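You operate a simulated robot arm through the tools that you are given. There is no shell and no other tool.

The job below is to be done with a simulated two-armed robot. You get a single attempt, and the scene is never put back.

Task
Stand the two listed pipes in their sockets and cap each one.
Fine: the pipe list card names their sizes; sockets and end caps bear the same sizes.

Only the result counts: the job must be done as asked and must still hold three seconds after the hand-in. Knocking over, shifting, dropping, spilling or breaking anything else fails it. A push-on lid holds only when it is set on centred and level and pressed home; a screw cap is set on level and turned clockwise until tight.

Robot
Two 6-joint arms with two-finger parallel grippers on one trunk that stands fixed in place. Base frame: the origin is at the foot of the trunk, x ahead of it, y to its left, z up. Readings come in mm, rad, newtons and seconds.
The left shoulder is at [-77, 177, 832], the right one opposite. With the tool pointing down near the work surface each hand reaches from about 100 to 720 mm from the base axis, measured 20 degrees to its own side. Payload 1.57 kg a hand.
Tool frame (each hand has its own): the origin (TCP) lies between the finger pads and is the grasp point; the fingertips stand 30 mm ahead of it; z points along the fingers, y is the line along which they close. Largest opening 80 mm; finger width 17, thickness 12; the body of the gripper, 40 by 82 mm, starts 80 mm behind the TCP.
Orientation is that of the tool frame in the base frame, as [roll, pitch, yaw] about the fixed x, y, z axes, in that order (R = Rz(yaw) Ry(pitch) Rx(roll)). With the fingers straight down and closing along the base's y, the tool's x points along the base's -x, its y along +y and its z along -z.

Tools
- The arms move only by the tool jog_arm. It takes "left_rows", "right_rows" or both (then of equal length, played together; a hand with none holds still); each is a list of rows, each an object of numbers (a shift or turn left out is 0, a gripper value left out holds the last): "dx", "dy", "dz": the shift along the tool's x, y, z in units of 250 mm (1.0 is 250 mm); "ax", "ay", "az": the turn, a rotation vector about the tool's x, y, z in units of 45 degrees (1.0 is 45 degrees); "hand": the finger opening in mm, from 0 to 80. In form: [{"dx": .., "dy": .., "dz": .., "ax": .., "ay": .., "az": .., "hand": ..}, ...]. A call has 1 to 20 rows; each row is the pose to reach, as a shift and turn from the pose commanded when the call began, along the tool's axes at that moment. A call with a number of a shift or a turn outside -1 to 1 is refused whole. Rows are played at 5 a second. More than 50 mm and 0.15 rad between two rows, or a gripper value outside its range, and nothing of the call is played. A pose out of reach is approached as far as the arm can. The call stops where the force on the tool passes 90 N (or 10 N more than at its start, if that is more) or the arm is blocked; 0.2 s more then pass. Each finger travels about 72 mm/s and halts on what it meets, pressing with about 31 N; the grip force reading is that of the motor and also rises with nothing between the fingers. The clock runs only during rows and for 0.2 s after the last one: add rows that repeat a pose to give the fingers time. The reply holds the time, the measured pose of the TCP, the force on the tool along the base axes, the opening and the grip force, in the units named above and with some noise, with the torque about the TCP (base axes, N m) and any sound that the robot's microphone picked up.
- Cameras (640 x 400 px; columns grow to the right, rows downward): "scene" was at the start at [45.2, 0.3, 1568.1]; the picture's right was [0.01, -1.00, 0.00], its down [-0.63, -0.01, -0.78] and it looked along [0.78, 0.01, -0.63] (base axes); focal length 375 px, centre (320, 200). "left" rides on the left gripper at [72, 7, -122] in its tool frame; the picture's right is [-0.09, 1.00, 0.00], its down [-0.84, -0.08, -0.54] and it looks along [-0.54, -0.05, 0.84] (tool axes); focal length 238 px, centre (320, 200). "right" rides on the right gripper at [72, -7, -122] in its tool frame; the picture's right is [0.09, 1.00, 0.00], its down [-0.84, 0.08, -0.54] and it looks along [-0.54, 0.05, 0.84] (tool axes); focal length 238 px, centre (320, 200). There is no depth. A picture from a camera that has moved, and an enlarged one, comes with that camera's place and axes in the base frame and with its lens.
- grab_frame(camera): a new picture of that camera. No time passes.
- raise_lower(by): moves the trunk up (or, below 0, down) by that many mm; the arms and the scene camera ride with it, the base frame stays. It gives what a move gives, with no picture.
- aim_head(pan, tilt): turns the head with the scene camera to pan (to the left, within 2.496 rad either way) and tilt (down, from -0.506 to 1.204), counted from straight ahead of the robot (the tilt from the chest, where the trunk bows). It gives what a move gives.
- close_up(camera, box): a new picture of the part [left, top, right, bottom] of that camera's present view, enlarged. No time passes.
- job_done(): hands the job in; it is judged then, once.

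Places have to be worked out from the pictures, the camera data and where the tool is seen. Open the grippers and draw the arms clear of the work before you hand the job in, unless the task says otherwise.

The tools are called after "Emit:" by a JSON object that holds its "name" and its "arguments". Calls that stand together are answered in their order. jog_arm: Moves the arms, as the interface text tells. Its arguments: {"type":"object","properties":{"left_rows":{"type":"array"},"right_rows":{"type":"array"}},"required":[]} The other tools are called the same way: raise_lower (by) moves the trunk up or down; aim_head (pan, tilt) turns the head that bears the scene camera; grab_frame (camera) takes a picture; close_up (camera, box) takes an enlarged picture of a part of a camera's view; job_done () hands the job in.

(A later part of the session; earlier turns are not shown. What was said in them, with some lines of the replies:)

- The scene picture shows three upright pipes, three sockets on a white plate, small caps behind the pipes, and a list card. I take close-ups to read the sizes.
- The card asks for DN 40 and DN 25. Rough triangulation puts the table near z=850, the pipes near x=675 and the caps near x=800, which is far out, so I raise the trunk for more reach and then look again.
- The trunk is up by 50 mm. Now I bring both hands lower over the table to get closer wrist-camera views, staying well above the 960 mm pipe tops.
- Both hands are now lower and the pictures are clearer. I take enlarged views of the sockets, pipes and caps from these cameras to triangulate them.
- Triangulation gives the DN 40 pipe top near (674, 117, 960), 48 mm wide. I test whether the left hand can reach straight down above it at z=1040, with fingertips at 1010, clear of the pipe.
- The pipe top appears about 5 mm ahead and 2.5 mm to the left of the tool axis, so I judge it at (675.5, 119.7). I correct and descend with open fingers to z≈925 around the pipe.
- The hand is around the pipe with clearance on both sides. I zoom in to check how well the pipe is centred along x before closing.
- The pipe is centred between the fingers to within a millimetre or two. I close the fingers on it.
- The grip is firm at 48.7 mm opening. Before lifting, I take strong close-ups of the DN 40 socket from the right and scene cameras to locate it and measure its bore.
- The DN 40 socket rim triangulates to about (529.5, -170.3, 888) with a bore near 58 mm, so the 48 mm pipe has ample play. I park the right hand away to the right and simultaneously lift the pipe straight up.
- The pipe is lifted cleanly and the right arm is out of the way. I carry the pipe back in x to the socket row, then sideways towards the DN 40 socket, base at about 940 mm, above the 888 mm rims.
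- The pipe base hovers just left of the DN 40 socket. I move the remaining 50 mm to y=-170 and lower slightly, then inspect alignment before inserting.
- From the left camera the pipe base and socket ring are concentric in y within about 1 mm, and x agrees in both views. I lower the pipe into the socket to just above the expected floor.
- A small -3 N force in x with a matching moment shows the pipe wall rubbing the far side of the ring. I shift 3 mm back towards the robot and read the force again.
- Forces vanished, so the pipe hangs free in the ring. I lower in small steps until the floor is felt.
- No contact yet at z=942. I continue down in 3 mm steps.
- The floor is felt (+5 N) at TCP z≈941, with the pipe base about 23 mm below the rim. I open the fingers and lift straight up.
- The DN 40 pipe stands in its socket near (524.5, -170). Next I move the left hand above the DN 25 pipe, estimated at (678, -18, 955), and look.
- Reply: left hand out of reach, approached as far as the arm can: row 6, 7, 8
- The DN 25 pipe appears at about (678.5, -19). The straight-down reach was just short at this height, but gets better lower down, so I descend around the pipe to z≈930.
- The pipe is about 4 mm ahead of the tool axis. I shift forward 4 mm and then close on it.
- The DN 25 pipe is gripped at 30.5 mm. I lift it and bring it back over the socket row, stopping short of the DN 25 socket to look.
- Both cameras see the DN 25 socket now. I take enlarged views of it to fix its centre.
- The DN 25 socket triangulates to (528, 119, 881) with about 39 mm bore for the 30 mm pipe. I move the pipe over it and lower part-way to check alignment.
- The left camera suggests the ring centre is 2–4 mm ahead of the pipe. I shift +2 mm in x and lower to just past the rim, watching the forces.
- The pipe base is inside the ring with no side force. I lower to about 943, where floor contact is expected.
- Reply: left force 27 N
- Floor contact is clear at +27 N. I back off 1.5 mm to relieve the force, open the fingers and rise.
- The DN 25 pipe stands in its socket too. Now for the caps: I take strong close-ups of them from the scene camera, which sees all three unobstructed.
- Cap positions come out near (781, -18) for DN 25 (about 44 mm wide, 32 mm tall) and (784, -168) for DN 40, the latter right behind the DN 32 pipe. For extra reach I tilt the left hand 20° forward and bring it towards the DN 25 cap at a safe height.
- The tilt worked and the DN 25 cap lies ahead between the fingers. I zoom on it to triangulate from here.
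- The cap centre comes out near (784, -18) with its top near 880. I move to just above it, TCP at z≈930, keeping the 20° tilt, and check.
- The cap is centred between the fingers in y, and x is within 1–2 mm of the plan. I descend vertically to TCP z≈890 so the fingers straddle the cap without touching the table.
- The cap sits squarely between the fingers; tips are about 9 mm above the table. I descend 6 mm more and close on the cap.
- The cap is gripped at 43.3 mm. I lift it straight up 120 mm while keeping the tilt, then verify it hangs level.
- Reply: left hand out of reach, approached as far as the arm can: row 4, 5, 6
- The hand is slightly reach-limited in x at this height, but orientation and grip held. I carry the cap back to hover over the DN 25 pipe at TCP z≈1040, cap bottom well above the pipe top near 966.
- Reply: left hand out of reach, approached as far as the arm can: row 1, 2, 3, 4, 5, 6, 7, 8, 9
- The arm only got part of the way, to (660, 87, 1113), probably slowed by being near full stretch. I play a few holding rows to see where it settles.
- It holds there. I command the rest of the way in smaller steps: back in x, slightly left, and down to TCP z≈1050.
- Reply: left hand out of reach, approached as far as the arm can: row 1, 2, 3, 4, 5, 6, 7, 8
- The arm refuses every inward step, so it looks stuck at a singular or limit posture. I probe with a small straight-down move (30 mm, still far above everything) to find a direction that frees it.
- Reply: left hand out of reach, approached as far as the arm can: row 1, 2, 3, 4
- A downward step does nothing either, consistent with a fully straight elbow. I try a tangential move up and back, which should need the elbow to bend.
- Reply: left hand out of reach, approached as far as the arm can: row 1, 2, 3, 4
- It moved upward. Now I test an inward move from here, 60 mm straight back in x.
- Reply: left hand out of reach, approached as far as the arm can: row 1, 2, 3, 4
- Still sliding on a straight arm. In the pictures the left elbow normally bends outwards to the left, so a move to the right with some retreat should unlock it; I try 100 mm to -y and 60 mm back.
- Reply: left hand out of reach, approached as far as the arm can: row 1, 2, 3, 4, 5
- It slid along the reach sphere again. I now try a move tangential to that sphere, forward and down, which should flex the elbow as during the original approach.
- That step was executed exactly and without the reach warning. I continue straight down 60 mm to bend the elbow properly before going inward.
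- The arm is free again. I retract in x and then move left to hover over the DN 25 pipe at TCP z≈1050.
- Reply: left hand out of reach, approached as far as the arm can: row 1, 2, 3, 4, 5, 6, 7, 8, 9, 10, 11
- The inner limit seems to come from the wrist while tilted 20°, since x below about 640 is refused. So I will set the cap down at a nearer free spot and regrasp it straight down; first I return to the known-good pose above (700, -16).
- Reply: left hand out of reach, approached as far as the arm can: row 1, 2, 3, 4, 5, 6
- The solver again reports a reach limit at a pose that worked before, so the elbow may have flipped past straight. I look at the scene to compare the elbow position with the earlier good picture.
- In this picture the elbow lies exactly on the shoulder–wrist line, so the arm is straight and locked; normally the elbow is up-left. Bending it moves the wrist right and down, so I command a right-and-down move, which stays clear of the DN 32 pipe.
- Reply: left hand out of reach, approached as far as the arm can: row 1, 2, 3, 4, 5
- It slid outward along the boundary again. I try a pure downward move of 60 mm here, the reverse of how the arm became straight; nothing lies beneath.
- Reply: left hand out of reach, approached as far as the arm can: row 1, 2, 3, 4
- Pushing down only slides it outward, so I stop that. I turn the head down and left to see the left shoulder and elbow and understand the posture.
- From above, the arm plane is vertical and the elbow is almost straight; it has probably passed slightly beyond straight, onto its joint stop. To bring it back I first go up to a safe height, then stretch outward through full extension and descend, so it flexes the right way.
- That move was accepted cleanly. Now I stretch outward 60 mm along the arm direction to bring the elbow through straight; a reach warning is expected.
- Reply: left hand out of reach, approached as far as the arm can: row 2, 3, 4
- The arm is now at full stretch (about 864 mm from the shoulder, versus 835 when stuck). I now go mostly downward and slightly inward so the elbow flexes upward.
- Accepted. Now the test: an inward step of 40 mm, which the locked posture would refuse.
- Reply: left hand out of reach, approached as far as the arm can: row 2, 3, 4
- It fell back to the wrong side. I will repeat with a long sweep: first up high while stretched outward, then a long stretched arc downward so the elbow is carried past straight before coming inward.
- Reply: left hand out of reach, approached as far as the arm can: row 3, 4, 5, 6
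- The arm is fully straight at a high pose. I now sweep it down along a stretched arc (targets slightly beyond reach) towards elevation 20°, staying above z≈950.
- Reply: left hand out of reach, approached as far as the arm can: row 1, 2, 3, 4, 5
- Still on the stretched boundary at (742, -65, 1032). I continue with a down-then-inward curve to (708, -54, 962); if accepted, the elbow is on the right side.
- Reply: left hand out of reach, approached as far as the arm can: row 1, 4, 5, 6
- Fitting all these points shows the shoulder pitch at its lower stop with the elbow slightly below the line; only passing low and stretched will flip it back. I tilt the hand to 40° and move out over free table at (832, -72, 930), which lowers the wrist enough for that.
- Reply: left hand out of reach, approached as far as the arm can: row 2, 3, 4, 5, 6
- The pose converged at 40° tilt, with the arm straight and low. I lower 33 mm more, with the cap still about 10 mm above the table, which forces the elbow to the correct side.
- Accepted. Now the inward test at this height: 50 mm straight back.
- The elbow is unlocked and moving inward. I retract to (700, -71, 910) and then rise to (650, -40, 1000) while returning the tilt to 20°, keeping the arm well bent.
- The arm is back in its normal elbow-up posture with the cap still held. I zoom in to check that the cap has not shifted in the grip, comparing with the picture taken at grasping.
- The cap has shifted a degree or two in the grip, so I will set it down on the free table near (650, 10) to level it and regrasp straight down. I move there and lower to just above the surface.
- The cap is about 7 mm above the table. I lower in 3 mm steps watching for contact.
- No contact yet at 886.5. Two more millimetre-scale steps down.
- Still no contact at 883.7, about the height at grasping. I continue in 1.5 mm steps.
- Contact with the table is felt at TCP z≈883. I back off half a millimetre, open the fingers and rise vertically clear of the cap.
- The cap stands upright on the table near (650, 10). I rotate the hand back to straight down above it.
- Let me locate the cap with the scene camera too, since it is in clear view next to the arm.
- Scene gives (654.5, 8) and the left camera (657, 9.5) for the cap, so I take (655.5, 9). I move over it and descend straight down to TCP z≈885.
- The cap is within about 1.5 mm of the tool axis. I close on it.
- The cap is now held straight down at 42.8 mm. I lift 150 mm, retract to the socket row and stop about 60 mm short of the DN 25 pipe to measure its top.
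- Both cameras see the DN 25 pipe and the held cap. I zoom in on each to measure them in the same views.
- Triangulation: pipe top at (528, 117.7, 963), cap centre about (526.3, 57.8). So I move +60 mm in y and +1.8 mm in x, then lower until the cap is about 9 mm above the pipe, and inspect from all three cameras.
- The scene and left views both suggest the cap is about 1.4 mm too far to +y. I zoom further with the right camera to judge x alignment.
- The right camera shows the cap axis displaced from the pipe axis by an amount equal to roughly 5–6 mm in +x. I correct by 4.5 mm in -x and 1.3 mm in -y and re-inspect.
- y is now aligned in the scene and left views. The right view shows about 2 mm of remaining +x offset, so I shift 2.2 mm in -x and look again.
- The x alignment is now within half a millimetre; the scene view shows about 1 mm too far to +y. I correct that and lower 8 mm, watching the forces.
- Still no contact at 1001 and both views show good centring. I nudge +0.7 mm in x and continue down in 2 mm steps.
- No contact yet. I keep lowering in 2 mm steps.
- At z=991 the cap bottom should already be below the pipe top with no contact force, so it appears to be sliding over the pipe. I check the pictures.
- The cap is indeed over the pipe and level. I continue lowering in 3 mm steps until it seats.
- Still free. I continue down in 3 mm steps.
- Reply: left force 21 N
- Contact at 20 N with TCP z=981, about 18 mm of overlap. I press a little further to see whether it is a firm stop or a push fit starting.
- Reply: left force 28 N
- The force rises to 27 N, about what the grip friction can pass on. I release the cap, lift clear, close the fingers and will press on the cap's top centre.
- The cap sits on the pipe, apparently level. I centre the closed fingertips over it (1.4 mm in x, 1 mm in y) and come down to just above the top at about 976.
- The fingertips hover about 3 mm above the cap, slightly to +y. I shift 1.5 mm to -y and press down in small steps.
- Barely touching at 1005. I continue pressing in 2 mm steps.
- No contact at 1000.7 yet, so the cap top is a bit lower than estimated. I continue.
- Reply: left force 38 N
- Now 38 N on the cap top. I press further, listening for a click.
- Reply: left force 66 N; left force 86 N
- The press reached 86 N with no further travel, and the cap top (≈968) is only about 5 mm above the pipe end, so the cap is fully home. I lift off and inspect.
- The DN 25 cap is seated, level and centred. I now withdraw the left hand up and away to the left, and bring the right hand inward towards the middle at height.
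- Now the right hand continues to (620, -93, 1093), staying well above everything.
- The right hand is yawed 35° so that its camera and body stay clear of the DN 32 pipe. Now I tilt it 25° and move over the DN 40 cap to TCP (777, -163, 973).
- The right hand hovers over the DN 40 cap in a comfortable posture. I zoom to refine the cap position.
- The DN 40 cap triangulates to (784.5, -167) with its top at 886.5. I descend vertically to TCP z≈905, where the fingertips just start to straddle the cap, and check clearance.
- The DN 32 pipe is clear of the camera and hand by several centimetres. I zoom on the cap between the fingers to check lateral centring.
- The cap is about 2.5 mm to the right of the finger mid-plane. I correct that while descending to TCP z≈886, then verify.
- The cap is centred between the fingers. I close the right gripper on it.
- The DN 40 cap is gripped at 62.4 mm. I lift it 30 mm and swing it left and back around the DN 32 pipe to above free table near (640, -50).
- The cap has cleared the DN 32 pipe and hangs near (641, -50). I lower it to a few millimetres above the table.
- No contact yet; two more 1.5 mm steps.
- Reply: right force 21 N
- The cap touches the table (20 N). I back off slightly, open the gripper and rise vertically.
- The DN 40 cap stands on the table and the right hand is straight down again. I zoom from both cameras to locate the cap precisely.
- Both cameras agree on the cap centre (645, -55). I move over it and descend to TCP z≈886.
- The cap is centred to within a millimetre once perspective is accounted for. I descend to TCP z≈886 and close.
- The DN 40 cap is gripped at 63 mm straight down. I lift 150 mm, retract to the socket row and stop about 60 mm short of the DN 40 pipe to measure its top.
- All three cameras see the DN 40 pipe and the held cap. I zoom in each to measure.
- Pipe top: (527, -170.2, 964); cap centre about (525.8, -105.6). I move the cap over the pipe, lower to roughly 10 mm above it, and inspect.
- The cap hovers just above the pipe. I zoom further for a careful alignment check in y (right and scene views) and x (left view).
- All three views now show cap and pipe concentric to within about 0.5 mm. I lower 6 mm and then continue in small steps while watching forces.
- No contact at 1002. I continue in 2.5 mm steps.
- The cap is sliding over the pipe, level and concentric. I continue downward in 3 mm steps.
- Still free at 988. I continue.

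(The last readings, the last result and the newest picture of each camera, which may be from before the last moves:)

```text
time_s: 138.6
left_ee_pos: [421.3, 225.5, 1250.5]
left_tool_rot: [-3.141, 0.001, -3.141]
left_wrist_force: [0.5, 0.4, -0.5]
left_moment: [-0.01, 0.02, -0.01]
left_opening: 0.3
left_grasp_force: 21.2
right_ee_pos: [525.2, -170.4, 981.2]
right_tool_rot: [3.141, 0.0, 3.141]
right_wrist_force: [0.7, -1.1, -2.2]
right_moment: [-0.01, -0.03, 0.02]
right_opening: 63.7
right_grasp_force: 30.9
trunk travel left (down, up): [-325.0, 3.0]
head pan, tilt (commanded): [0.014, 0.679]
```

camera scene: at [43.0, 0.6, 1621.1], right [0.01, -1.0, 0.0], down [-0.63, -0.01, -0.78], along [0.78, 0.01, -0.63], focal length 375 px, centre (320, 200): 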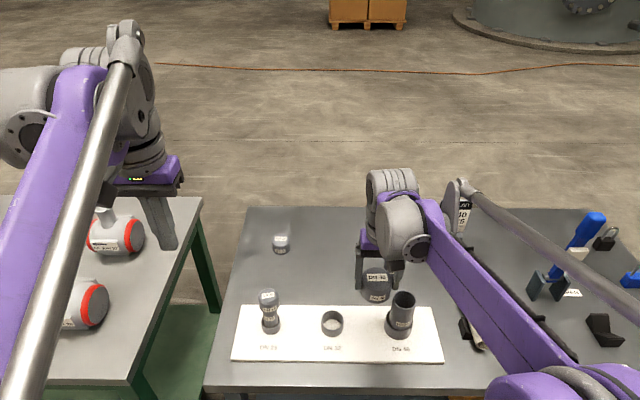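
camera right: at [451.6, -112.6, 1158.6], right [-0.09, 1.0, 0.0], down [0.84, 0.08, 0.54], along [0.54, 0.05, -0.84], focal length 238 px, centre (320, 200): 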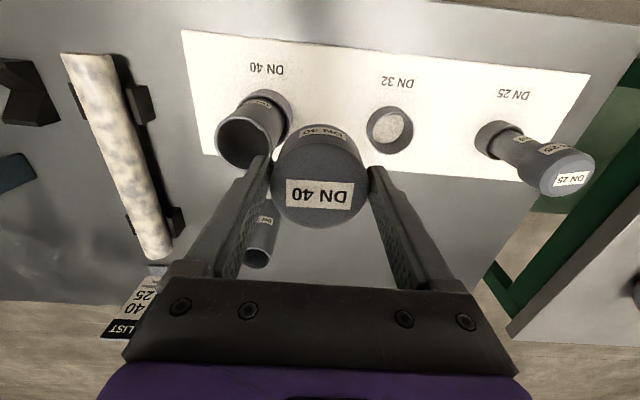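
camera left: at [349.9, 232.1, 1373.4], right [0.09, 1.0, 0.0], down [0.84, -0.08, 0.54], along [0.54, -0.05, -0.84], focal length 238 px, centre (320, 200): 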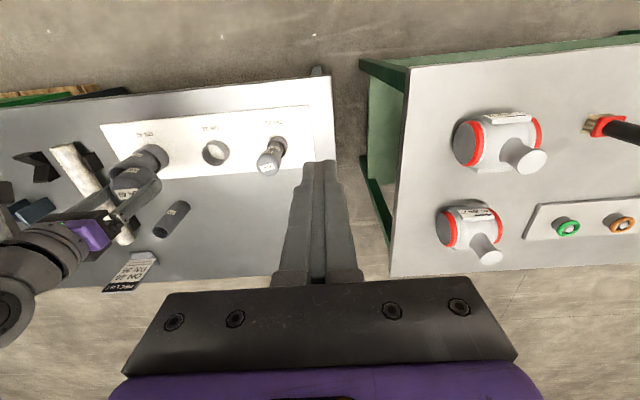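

Still no contact at 981. I go on in 2.5 mm steps.

Emit:
{"name": "jog_arm", "arguments": {"right_rows": [{"dz": 0.01}, {"dz": 0.01}]}}

Emit:
{"name": "jog_arm", "arguments": {"right_rows": [{"dz": 0.01}, {"dz": 0.01}]}}

Emit:
{"name": "close_up", "arguments": {"camera": "scene", "box": [370, 270, 430, 340]}}

```text
time_s: 139.2
left_ee_pos: [422.5, 224.2, 1252.0]
left_tool_rot: [3.141, 0.001, 3.141]
left_wrist_force: [-0.9, 0.1, 0.2]
left_moment: [0.03, 0.02, -0.05]
left_opening: 0.2
left_grasp_force: 21.7
right_ee_pos: [524.8, -169.3, 977.2]
right_tool_rot: [3.141, 0.0, -3.141]
right_wrist_force: [-0.2, 0.5, -1.4]
right_moment: [0.0, 0.0, 0.0]
right_opening: 63.3
right_grasp_force: 30.4
trunk travel left (down, up): [-325.0, 3.0]
head pan, tilt (commanded): [0.014, 0.679]
```

```text
time_s: 139.8
left_ee_pos: [421.6, 226.0, 1252.0]
left_tool_rot: [3.142, 0.0, 3.141]
left_wrist_force: [0.1, -0.5, 0.2]
left_moment: [-0.04, 0.01, 0.01]
left_opening: 0.0
left_grasp_force: 21.4
right_ee_pos: [524.6, -168.9, 974.7]
right_tool_rot: [-3.141, 0.001, -3.14]
right_wrist_force: [0.0, 0.5, -1.0]
right_moment: [-0.02, -0.01, -0.01]
right_opening: 63.2
right_grasp_force: 31.0
trunk travel left (down, up): [-325.0, 3.0]
head pan, tilt (commanded): [0.014, 0.679]
```

```text
5.71 times, centred on (400, 305) of scene
camera zoom: at [43.1, 0.4, 1621.1], right [0.01, -1.0, 0.0], down [-0.63, -0.01, -0.78], along [0.78, 0.01, -0.63], focal length 2142 px, centre (-137, -400)
```

zoom: 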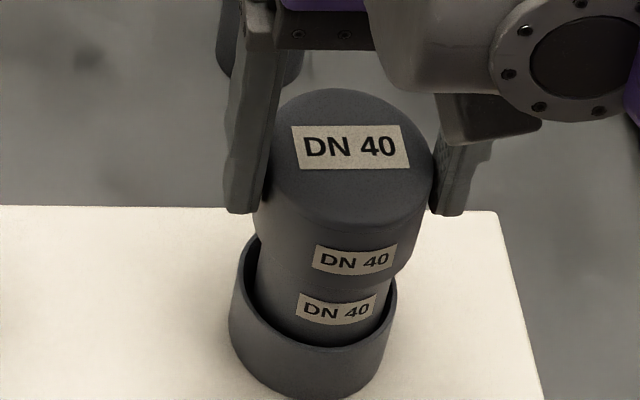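

The cap is well down over the pipe. I continue until it seats.

Emit:
{"name": "jog_arm", "arguments": {"right_rows": [{"dz": 0.01}, {"dz": 0.01}]}}

Emit:
{"name": "jog_arm", "arguments": {"right_rows": [{"dz": 0.008}, {"dz": 0.008}]}}

```text
time_s: 140.4
left_ee_pos: [422.1, 225.0, 1252.1]
left_tool_rot: [3.141, -0.001, 3.141]
left_wrist_force: [-0.6, -0.3, -1.2]
left_moment: [0.0, 0.01, 0.01]
left_opening: 0.0
left_grasp_force: 21.0
right_ee_pos: [525.4, -170.0, 972.2]
right_tool_rot: [3.14, 0.001, -3.141]
right_wrist_force: [-0.7, 0.2, -0.6]
right_moment: [-0.01, 0.02, 0.03]
right_opening: 63.4
right_grasp_force: 31.0
trunk travel left (down, up): [-325.0, 3.0]
head pan, tilt (commanded): [0.014, 0.679]
```

```text
time_s: 141.0
left_ee_pos: [421.6, 226.0, 1252.2]
left_tool_rot: [3.141, 0.001, 3.142]
left_wrist_force: [0.1, -0.7, -0.5]
left_moment: [0.01, 0.03, -0.02]
left_opening: 0.2
left_grasp_force: 21.1
right_ee_pos: [524.4, -170.1, 970.7]
right_tool_rot: [-3.139, 0.002, 3.141]
right_wrist_force: [0.4, -0.2, 11.5]
right_moment: [-0.06, -0.04, -0.04]
right_opening: 63.4
right_grasp_force: 31.1
trunk travel left (down, up): [-325.0, 3.0]
head pan, tilt (commanded): [0.014, 0.679]
```

Contact: 11.5 N at z=970.7. I press 1.5 mm more in the grip, then release, rise and close the fingers for pressing on top.

Emit:
{"name": "jog_arm", "arguments": {"right_rows": [{"dz": 0.006}, {"dz": 0.006}]}}

Emit:
{"name": "jog_arm", "arguments": {"right_rows": [{"dz": -0.006}, {"dz": -0.006, "hand": 70}, {"dz": -0.006, "hand": 80}, {"dz": -0.006, "hand": 80}, {"dz": -0.08, "hand": 80}, {"dz": -0.18}, {"dz": -0.28}, {"dz": -0.28}]}}

Emit:
{"name": "close_up", "arguments": {"camera": "scene", "box": [370, 265, 430, 345]}}

Emit:
{"name": "close_up", "arguments": {"camera": "right", "box": [250, 60, 390, 190]}}

Emit:
{"name": "close_up", "arguments": {"camera": "left", "box": [95, 135, 175, 205]}}

```text
time_s: 141.6
left_ee_pos: [421.1, 226.0, 1252.5]
left_tool_rot: [-3.141, 0.001, -3.141]
left_wrist_force: [-0.4, -0.3, 0.4]
left_moment: [-0.02, -0.02, 0.04]
left_opening: 0.3
left_grasp_force: 21.3
right_ee_pos: [525.7, -170.1, 971.7]
right_tool_rot: [-3.141, 0.002, -3.141]
right_wrist_force: [3.7, -1.1, 20.8]
right_moment: [-0.08, -0.16, -0.07]
right_opening: 63.7
right_grasp_force: 30.0
trunk travel left (down, up): [-325.0, 3.0]
head pan, tilt (commanded): [0.014, 0.679]
```

```text
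time_s: 143.4
left_ee_pos: [421.7, 225.8, 1252.0]
left_tool_rot: [3.141, 0.0, -3.14]
left_wrist_force: [0.5, 0.4, -0.5]
left_moment: [0.0, -0.02, -0.03]
left_opening: 0.1
left_grasp_force: 21.7
right_ee_pos: [525.3, -169.6, 1040.0]
right_tool_rot: [-3.141, -0.001, -3.141]
right_wrist_force: [-0.7, -0.2, -0.4]
right_moment: [0.0, 0.0, 0.02]
right_opening: 80.0
right_grasp_force: 0.0
trunk travel left (down, up): [-325.0, 3.0]
head pan, tilt (commanded): [0.014, 0.679]
```

```text
5.00 times, centred on (400, 305) of scene
camera zoom: at [43.2, 0.3, 1621.1], right [0.01, -1.0, 0.0], down [-0.63, -0.01, -0.78], along [0.78, 0.01, -0.63], focal length 1874 px, centre (-80, -325)
```

zoom: 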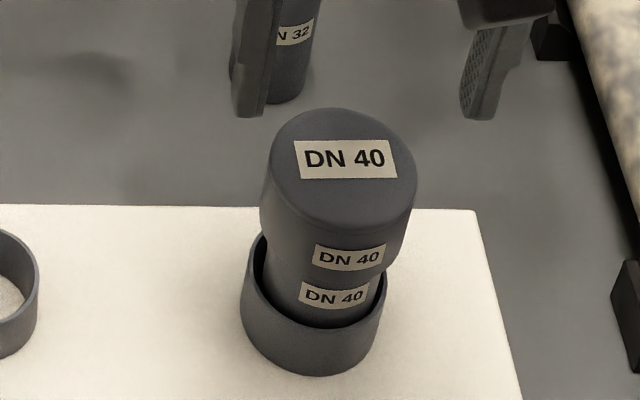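

```text
3.08 times, centred on (320, 125) of right
camera zoom: at [452.7, -177.0, 1162.6], right [-0.09, 1.0, 0.0], down [0.84, 0.08, 0.54], along [0.54, 0.05, -0.84], focal length 733 px, centre (320, 431)
```

zoom: 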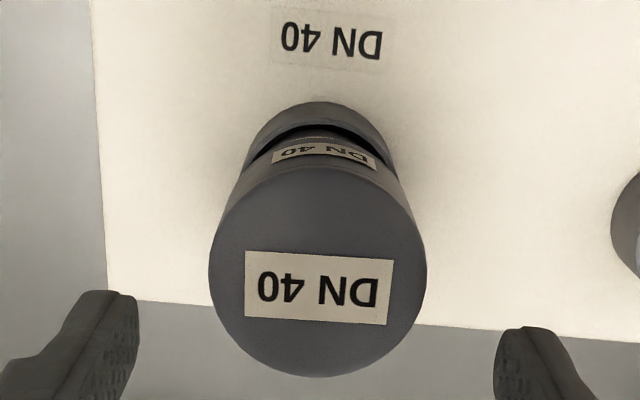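

```text
5.71 times, centred on (135, 170) of left
camera zoom: at [350.2, 231.8, 1373.5], right [0.09, 1.0, 0.0], down [0.84, -0.08, 0.54], along [0.54, -0.05, -0.84], focal length 1362 px, centre (1377, 371)
```

zoom: 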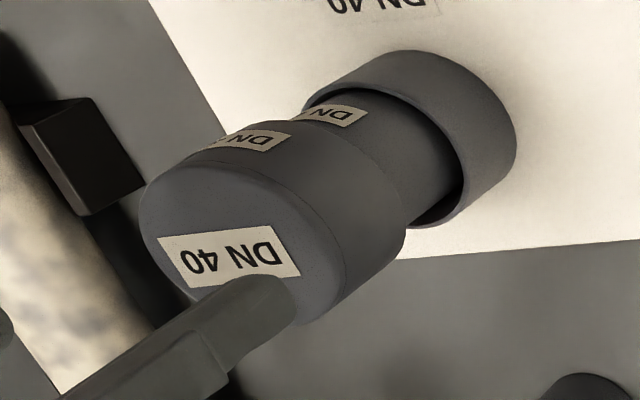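

The DN 40 cap is on, level and concentric in all views. I centre over it, close the fingers and descend to just above its top.

Emit:
{"name": "jog_arm", "arguments": {"right_rows": [{"dx": -0.01, "dy": -0.004, "hand": 55}, {"dx": -0.01, "dy": -0.004, "hand": 30}, {"dx": -0.01, "dy": -0.004, "hand": 10}, {"dx": -0.01, "dy": -0.004, "hand": 0}, {"dx": -0.01, "dy": -0.004, "hand": 0}, {"dx": -0.01, "dy": -0.004, "dz": 0.08}, {"dx": -0.01, "dy": -0.004, "dz": 0.14}, {"dx": -0.01, "dy": -0.004, "dz": 0.14}]}}

Emit:
{"name": "close_up", "arguments": {"camera": "scene", "box": [370, 265, 430, 345]}}

Emit:
{"name": "close_up", "arguments": {"camera": "left", "box": [95, 135, 175, 205]}}

```text
time_s: 145.2
left_ee_pos: [421.8, 225.2, 1251.5]
left_tool_rot: [-3.14, 0.002, -3.14]
left_wrist_force: [0.7, 0.5, 0.8]
left_moment: [0.03, -0.03, 0.04]
left_opening: 0.0
left_grasp_force: 21.5
right_ee_pos: [528.7, -170.7, 1003.5]
right_tool_rot: [3.141, 0.0, 3.141]
right_wrist_force: [0.0, 0.6, 0.7]
right_moment: [0.03, 0.0, -0.02]
right_opening: 0.1
right_grasp_force: 21.1
trunk travel left (down, up): [-325.0, 3.0]
head pan, tilt (commanded): [0.014, 0.679]
```

```text
5.00 times, centred on (400, 305) of scene
camera zoom: at [42.9, 0.4, 1621.1], right [0.01, -1.0, 0.0], down [-0.63, -0.01, -0.78], along [0.78, 0.01, -0.63], focal length 1874 px, centre (-80, -325)
```

zoom: 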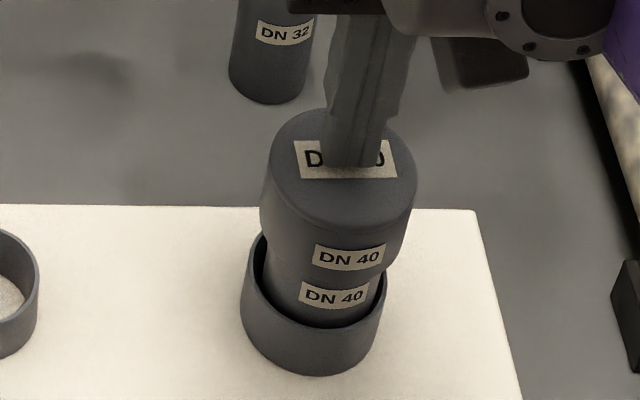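

```text
5.71 times, centred on (135, 170) of left
camera zoom: at [349.9, 231.9, 1373.6], right [0.09, 1.0, 0.0], down [0.84, -0.08, 0.54], along [0.54, -0.05, -0.84], focal length 1362 px, centre (1377, 371)
```

zoom: 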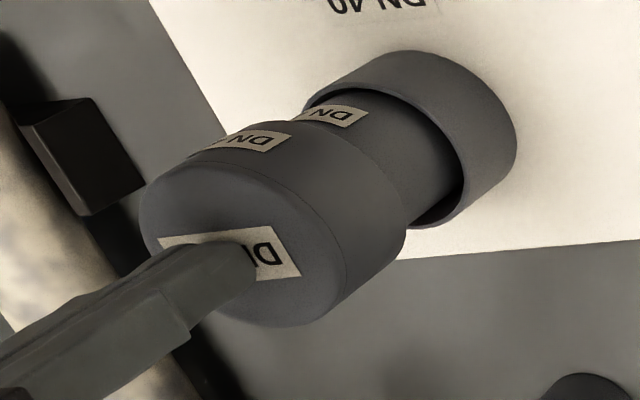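

The fingertips are centred on the cap top. I press down in steps.

Emit:
{"name": "jog_arm", "arguments": {"right_rows": [{"dz": 0.01}, {"dz": 0.016}, {"dz": 0.016}]}}

Emit:
{"name": "jog_arm", "arguments": {"right_rows": [{"dz": 0.008}, {"dz": 0.008}]}}

Emit:
{"name": "jog_arm", "arguments": {"right_rows": [{"dz": 0.008}, {"dz": 0.008}]}}

```text
time_s: 146.0
left_ee_pos: [422.3, 225.7, 1253.2]
left_tool_rot: [3.14, 0.0, 3.141]
left_wrist_force: [0.4, -0.3, 0.8]
left_moment: [0.03, 0.01, 0.02]
left_opening: 0.3
left_grasp_force: 21.2
right_ee_pos: [526.9, -169.1, 999.7]
right_tool_rot: [-3.141, 0.0, -3.141]
right_wrist_force: [0.6, 1.3, 2.3]
right_moment: [0.0, -0.01, 0.01]
right_opening: 0.1
right_grasp_force: 21.4
trunk travel left (down, up): [-325.0, 3.0]
head pan, tilt (commanded): [0.014, 0.679]
```

```text
time_s: 146.6
left_ee_pos: [422.1, 225.8, 1253.1]
left_tool_rot: [-3.141, 0.001, -3.141]
left_wrist_force: [0.7, 0.5, -0.4]
left_moment: [0.01, 0.03, 0.0]
left_opening: 0.2
left_grasp_force: 21.3
right_ee_pos: [527.5, -170.1, 999.5]
right_tool_rot: [-3.14, 0.004, -3.142]
right_wrist_force: [3.7, -0.9, 23.4]
right_moment: [0.03, -0.13, 0.03]
right_opening: 0.1
right_grasp_force: 20.9
trunk travel left (down, up): [-325.0, 3.0]
head pan, tilt (commanded): [0.014, 0.679]
```

```text
time_s: 147.2
left_ee_pos: [419.1, 227.0, 1254.4]
left_tool_rot: [-3.139, 0.002, -3.141]
left_wrist_force: [-0.2, -0.5, -0.5]
left_moment: [0.03, 0.0, -0.01]
left_opening: 0.0
left_grasp_force: 21.4
right_ee_pos: [525.5, -169.3, 999.5]
right_tool_rot: [-3.14, 0.006, -3.142]
right_wrist_force: [8.3, -0.9, 57.4]
right_moment: [-0.09, -0.38, 0.03]
right_opening: 0.1
right_grasp_force: 21.4
trunk travel left (down, up): [-325.0, 3.0]
head pan, tilt (commanded): [0.014, 0.679]
```

57 N with no movement: a firm stop at the pipe end. One more small step to about 80 N, then I lift off.

Emit:
{"name": "jog_arm", "arguments": {"right_rows": [{"dz": 0.006}, {"dz": 0.006}]}}

Emit:
{"name": "jog_arm", "arguments": {"right_rows": [{"dz": -0.02}, {"dz": -0.06}, {"dz": -0.15}, {"dz": -0.25}, {"dz": -0.35}, {"dz": -0.35}]}}

Emit:
{"name": "close_up", "arguments": {"camera": "scene", "box": [370, 265, 430, 345]}}

Emit:
{"name": "close_up", "arguments": {"camera": "left", "box": [95, 135, 175, 205]}}

Emit:
{"name": "close_up", "arguments": {"camera": "right", "box": [250, 30, 390, 160]}}

```text
time_s: 147.8
left_ee_pos: [417.2, 227.4, 1255.0]
left_tool_rot: [-3.14, 0.005, 3.141]
left_wrist_force: [-0.1, 0.2, -0.8]
left_moment: [-0.04, 0.01, -0.01]
left_opening: 0.0
left_grasp_force: 21.5
right_ee_pos: [524.5, -169.4, 999.5]
right_tool_rot: [-3.139, 0.005, -3.14]
right_wrist_force: [13.6, -1.7, 78.0]
right_moment: [-0.14, -0.55, 0.01]
right_opening: 0.0
right_grasp_force: 21.4
trunk travel left (down, up): [-325.0, 3.0]
head pan, tilt (commanded): [0.014, 0.679]
```

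```text
time_s: 149.2
left_ee_pos: [422.5, 224.8, 1252.7]
left_tool_rot: [-3.141, -0.001, 3.141]
left_wrist_force: [0.4, -0.5, 0.2]
left_moment: [0.0, -0.01, -0.01]
left_opening: 0.0
left_grasp_force: 21.3
right_ee_pos: [528.0, -170.9, 1081.8]
right_tool_rot: [-3.141, 0.001, -3.141]
right_wrist_force: [0.3, 0.1, 0.2]
right_moment: [-0.01, 0.01, 0.0]
right_opening: 0.0
right_grasp_force: 21.6
trunk travel left (down, up): [-325.0, 3.0]
head pan, tilt (commanded): [0.014, 0.679]
```

```text
5.00 times, centred on (400, 305) of scene
camera zoom: at [43.3, 0.3, 1621.1], right [0.01, -1.0, 0.0], down [-0.63, -0.01, -0.78], along [0.78, 0.01, -0.63], focal length 1874 px, centre (-80, -325)
```

zoom: 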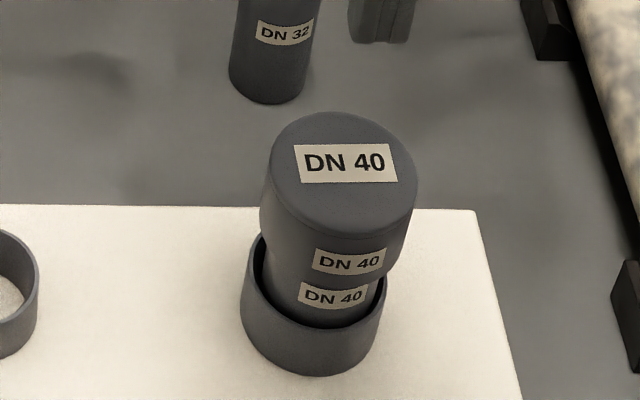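

```text
5.71 times, centred on (135, 170) of left
camera zoom: at [350.3, 231.8, 1373.4], right [0.09, 1.0, 0.0], down [0.84, -0.08, 0.54], along [0.54, -0.05, -0.84], focal length 1362 px, centre (1377, 371)
```

zoom: 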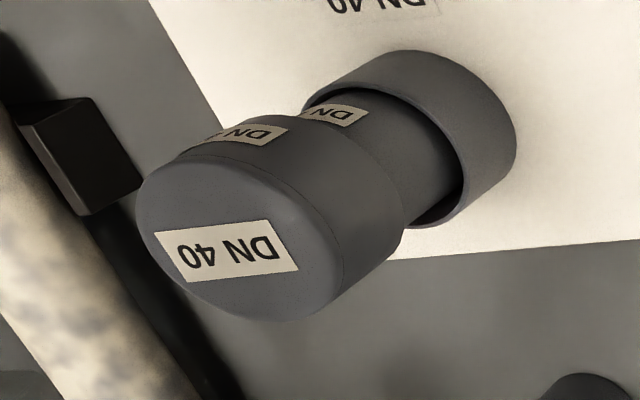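

```text
3.08 times, centred on (320, 95) of right
camera zoom: at [456.2, -177.5, 1204.9], right [-0.09, 1.0, 0.0], down [0.84, 0.08, 0.54], along [0.54, 0.05, -0.84], focal length 733 px, centre (320, 523)
```

zoom: 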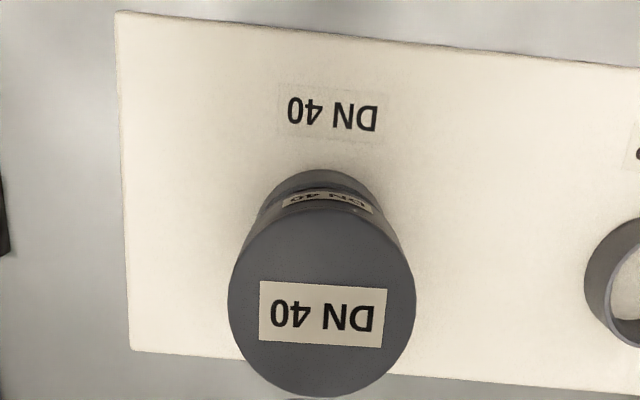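

The press reached 78 N; afterwards the cap sits 1–2 mm lower on the pipe. I zoom in further to make sure it is still level and the pipe upright.

Emit:
{"name": "close_up", "arguments": {"camera": "left", "box": [110, 142, 165, 192]}}

Emit:
{"name": "close_up", "arguments": {"camera": "scene", "box": [380, 282, 425, 342]}}

Emit:
{"name": "close_up", "arguments": {"camera": "right", "box": [285, 55, 355, 135]}}

```text
8.00 times, centred on (138, 167) of left
camera zoom: at [350.3, 231.8, 1373.4], right [0.09, 1.0, 0.0], down [0.84, -0.08, 0.54], along [0.54, -0.05, -0.84], focal length 1907 px, centre (1780, 464)
```

zoom: 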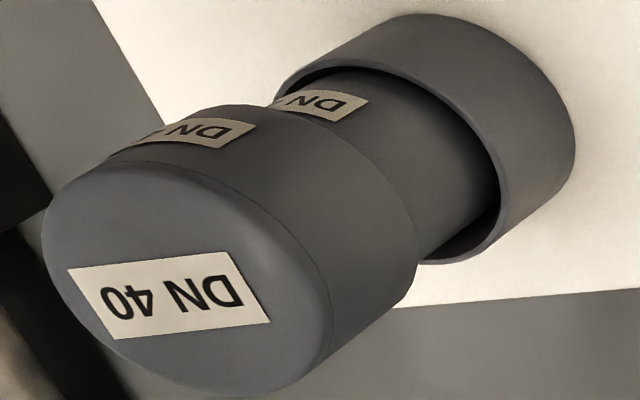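

```text
6.67 times, centred on (402, 312) of scene
camera zoom: at [43.3, 0.3, 1621.1], right [0.01, -1.0, 0.0], down [-0.63, -0.01, -0.78], along [0.78, 0.01, -0.63], focal length 2499 px, centre (-230, -547)
```

zoom: 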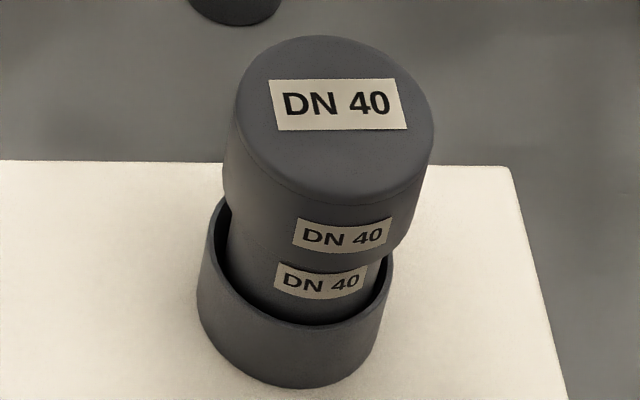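

```text
5.00 times, centred on (320, 95) of right
camera zoom: at [456.2, -177.5, 1204.9], right [-0.09, 1.0, 0.0], down [0.84, 0.08, 0.54], along [0.54, 0.05, -0.84], focal length 1192 px, centre (320, 725)
```

zoom: 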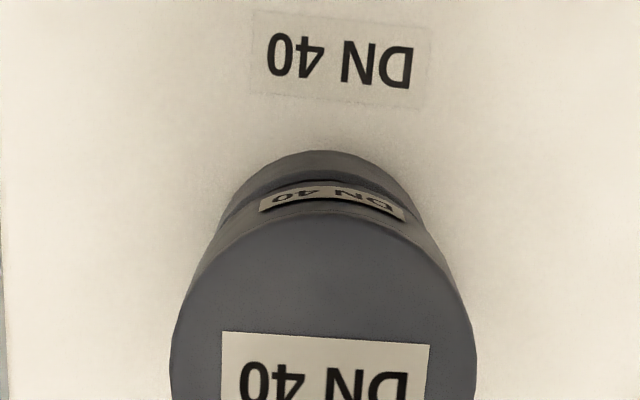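

The pipe edges match vertical lines well. I zoom still further on the cap edges in the left and scene views to quantify any tilt.

Emit:
{"name": "close_up", "arguments": {"camera": "left", "box": [112, 150, 140, 170]}}

Emit:
{"name": "close_up", "arguments": {"camera": "left", "box": [140, 165, 168, 193]}}

Emit:
{"name": "close_up", "arguments": {"camera": "scene", "box": [392, 285, 422, 325]}}

```text
16.00 times, centred on (126, 160) of left
camera zoom: at [350.3, 231.8, 1373.4], right [0.09, 1.0, 0.0], down [0.84, -0.08, 0.54], along [0.54, -0.05, -0.84], focal length 3814 px, centre (3424, 840)
```

zoom: 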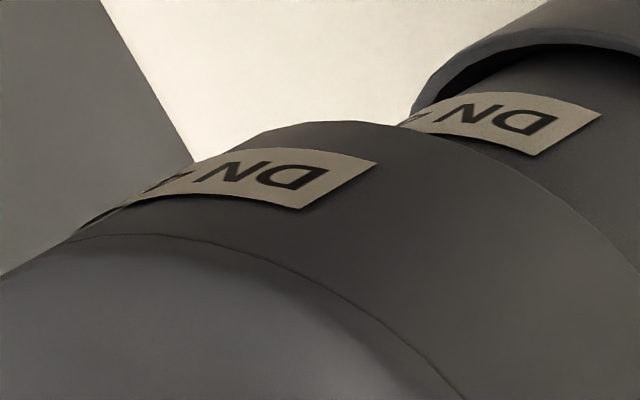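

```text
14.29 times, centred on (154, 179) of left
camera zoom: at [350.3, 231.8, 1373.4], right [0.09, 1.0, 0.0], down [0.84, -0.08, 0.54], along [0.54, -0.05, -0.84], focal length 3405 px, centre (2691, 500)
```

zoom: 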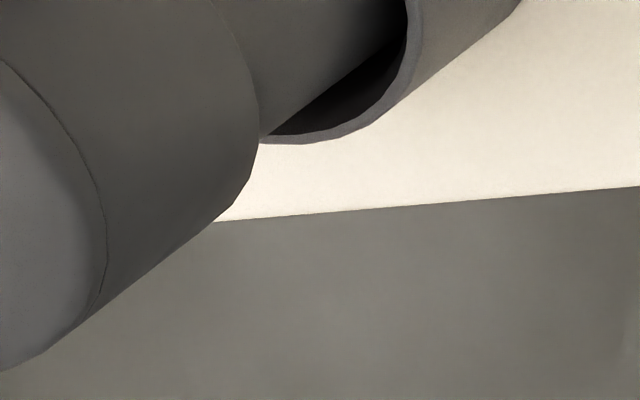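

```text
10.00 times, centred on (407, 305) of scene
camera zoom: at [43.3, 0.3, 1621.1], right [0.01, -1.0, 0.0], down [-0.63, -0.01, -0.78], along [0.78, 0.01, -0.63], focal length 3749 px, centre (-550, -850)
```

zoom: 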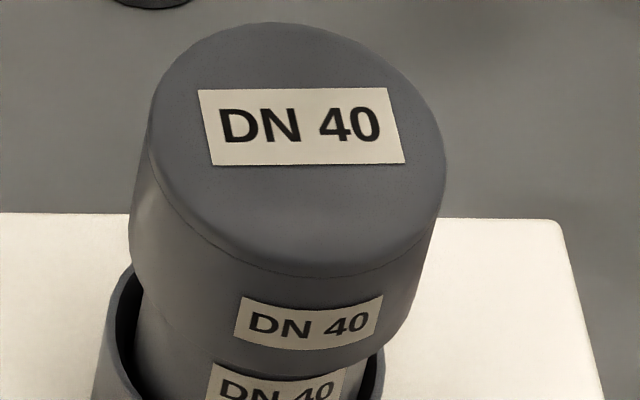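

All edges agree with true vertical to within about a degree, so the DN 40 cap is level and home, its top about 5.5 mm above the pipe end as with DN 25. I withdraw the right hand up and back, and open both grippers.

Emit:
{"name": "jog_arm", "arguments": {"left_rows": [{"hand": 20}, {"hand": 40}, {"hand": 60}, {"hand": 80}, {"hand": 80}, {"hand": 80}, {"hand": 80}], "right_rows": [{"dz": -0.16}, {"dx": 0.1, "dy": -0.06, "dz": -0.3}, {"dx": 0.2, "dy": -0.14, "dz": -0.42}, {"dx": 0.3, "dy": -0.22, "dz": -0.52, "hand": 20}, {"dx": 0.4, "dy": -0.3, "dz": -0.58, "hand": 45}, {"dx": 0.5, "dy": -0.39, "dz": -0.63, "hand": 70}, {"dx": 0.6, "dy": -0.48, "dz": -0.68, "hand": 80}]}}

Emit:
{"name": "grab_frame", "arguments": {"camera": "scene"}}

Emit:
{"name": "grab_frame", "arguments": {"camera": "right"}}

Emit:
{"name": "grab_frame", "arguments": {"camera": "left"}}

```text
time_s: 150.8
left_ee_pos: [420.7, 224.5, 1251.6]
left_tool_rot: [-3.141, 0.0, 3.142]
left_wrist_force: [-0.9, 0.2, 0.7]
left_moment: [0.02, -0.02, -0.02]
left_opening: 79.9
left_grasp_force: 0.0
right_ee_pos: [376.2, -290.5, 1251.9]
right_tool_rot: [3.14, 0.001, -3.14]
right_wrist_force: [-0.2, -0.3, -0.4]
right_moment: [0.0, 0.03, -0.01]
right_opening: 80.1
right_grasp_force: 0.0
trunk travel left (down, up): [-325.0, 3.0]
head pan, tilt (commanded): [0.014, 0.679]
```

```text
taken
camera scene: at [42.0, 0.1, 1621.1], right [0.01, -1.0, 0.0], down [-0.63, -0.01, -0.78], along [0.78, 0.01, -0.63], focal length 375 px, centre (320, 200)
```

scene: 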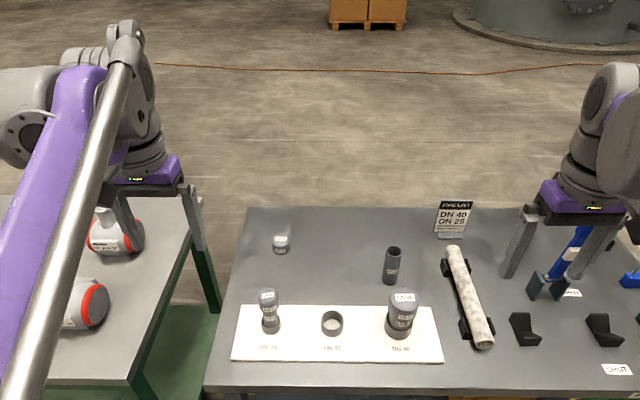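

```text
taken
camera right: at [304.4, -298.0, 1374.8], right [-0.09, 1.0, 0.0], down [0.84, 0.08, 0.54], along [0.54, 0.05, -0.84], focal length 238 px, centre (320, 200)
```

right: 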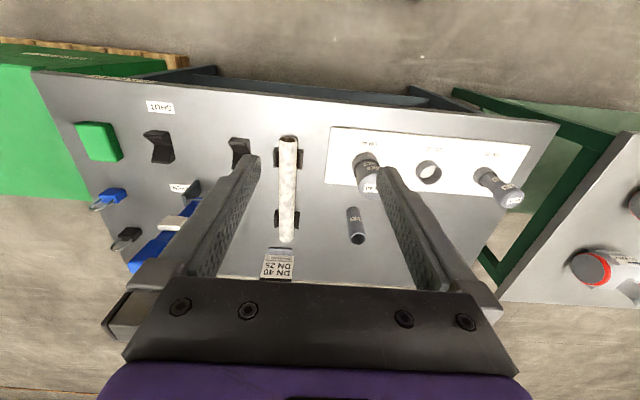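

```text
taken
camera left: at [349.1, 231.6, 1373.7], right [0.09, 1.0, 0.0], down [0.84, -0.08, 0.54], along [0.54, -0.05, -0.84], focal length 238 px, centre (320, 200)
```

left: 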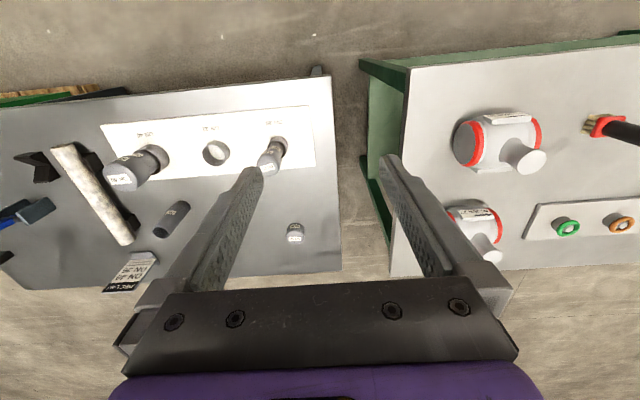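

Both arms are clear and open; other items look unmoved. I take final close-ups of the two capped pipes before handing in.

Emit:
{"name": "close_up", "arguments": {"camera": "scene", "box": [240, 275, 300, 345]}}

Emit:
{"name": "close_up", "arguments": {"camera": "scene", "box": [370, 275, 430, 350]}}

Emit:
{"name": "close_up", "arguments": {"camera": "right", "box": [460, 140, 540, 220]}}

Emit:
{"name": "close_up", "arguments": {"camera": "left", "box": [90, 130, 190, 210]}}

```text
5.71 times, centred on (270, 310) of scene
camera zoom: at [42.0, 0.1, 1621.1], right [0.01, -1.0, 0.0], down [-0.63, -0.01, -0.78], along [0.78, 0.01, -0.63], focal length 2142 px, centre (606, -429)
```

zoom: 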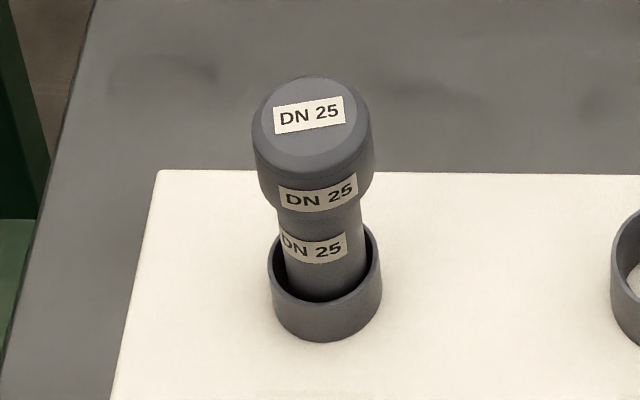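

```text
5.33 times, centred on (400, 312) of scene
camera zoom: at [42.0, 0.1, 1621.1], right [0.01, -1.0, 0.0], down [-0.63, -0.01, -0.78], along [0.78, 0.01, -0.63], focal length 1999 px, centre (-107, -400)
```

zoom: 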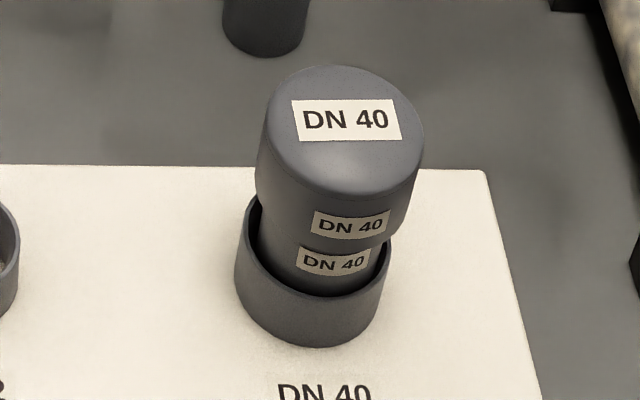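

```text
5.00 times, centred on (500, 180) of right
camera zoom: at [304.4, -298.0, 1374.8], right [-0.09, 1.0, 0.0], down [0.84, 0.08, 0.54], along [0.54, 0.05, -0.84], focal length 1192 px, centre (-580, 300)
```

zoom: 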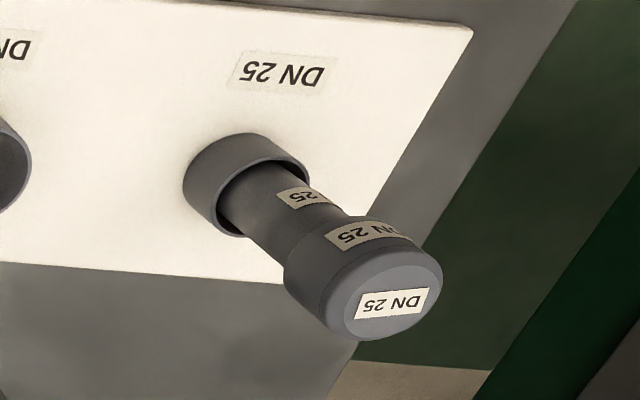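

```text
5.00 times, centred on (140, 170) of left
camera zoom: at [349.1, 231.6, 1373.7], right [0.09, 1.0, 0.0], down [0.84, -0.08, 0.54], along [0.54, -0.05, -0.84], focal length 1192 px, centre (1220, 350)
```

zoom: 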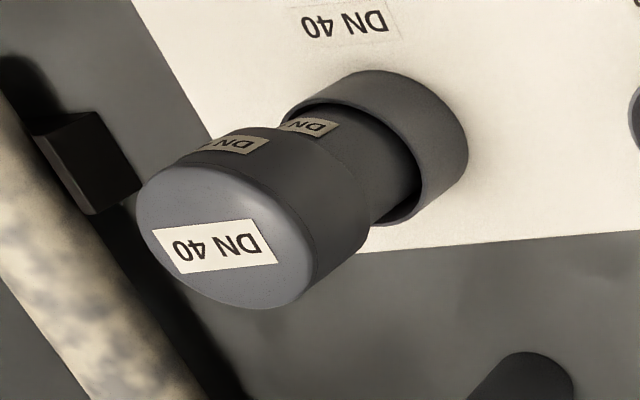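

Both listed pipes, DN 40 and DN 25, stand in their matching sockets with matching caps level, centred and pressed home. The arms are open and clear, so I hand the job in.

Emit:
{"name": "job_done", "arguments": {}}

```text
The job is handed in.
```

I stood the DN 40 and DN 25 pipes in their matching sockets, fitted the matching end caps and handed the job in. I don't have the verdict from the judging.

- **Seating:** I lowered each pipe until it touched the socket floor. Each cap went on centred. I then pressed it from above until it stopped moving, at about 78 N for DN 40 and 86 N for DN 25.
- **Final check:** In the last close-ups both caps looked level and both pipes upright. Each cap top sits about 5 mm above its pipe end, so I judge both caps fully home.
- **Other items:** The DN 32 pipe and its cap stand where they were, and nothing else looked shifted or knocked over. I set each cap down on free table once to get a better grip before fitting it.
- **Arms:** Both grippers are open and both arms are drawn back clear of the work.
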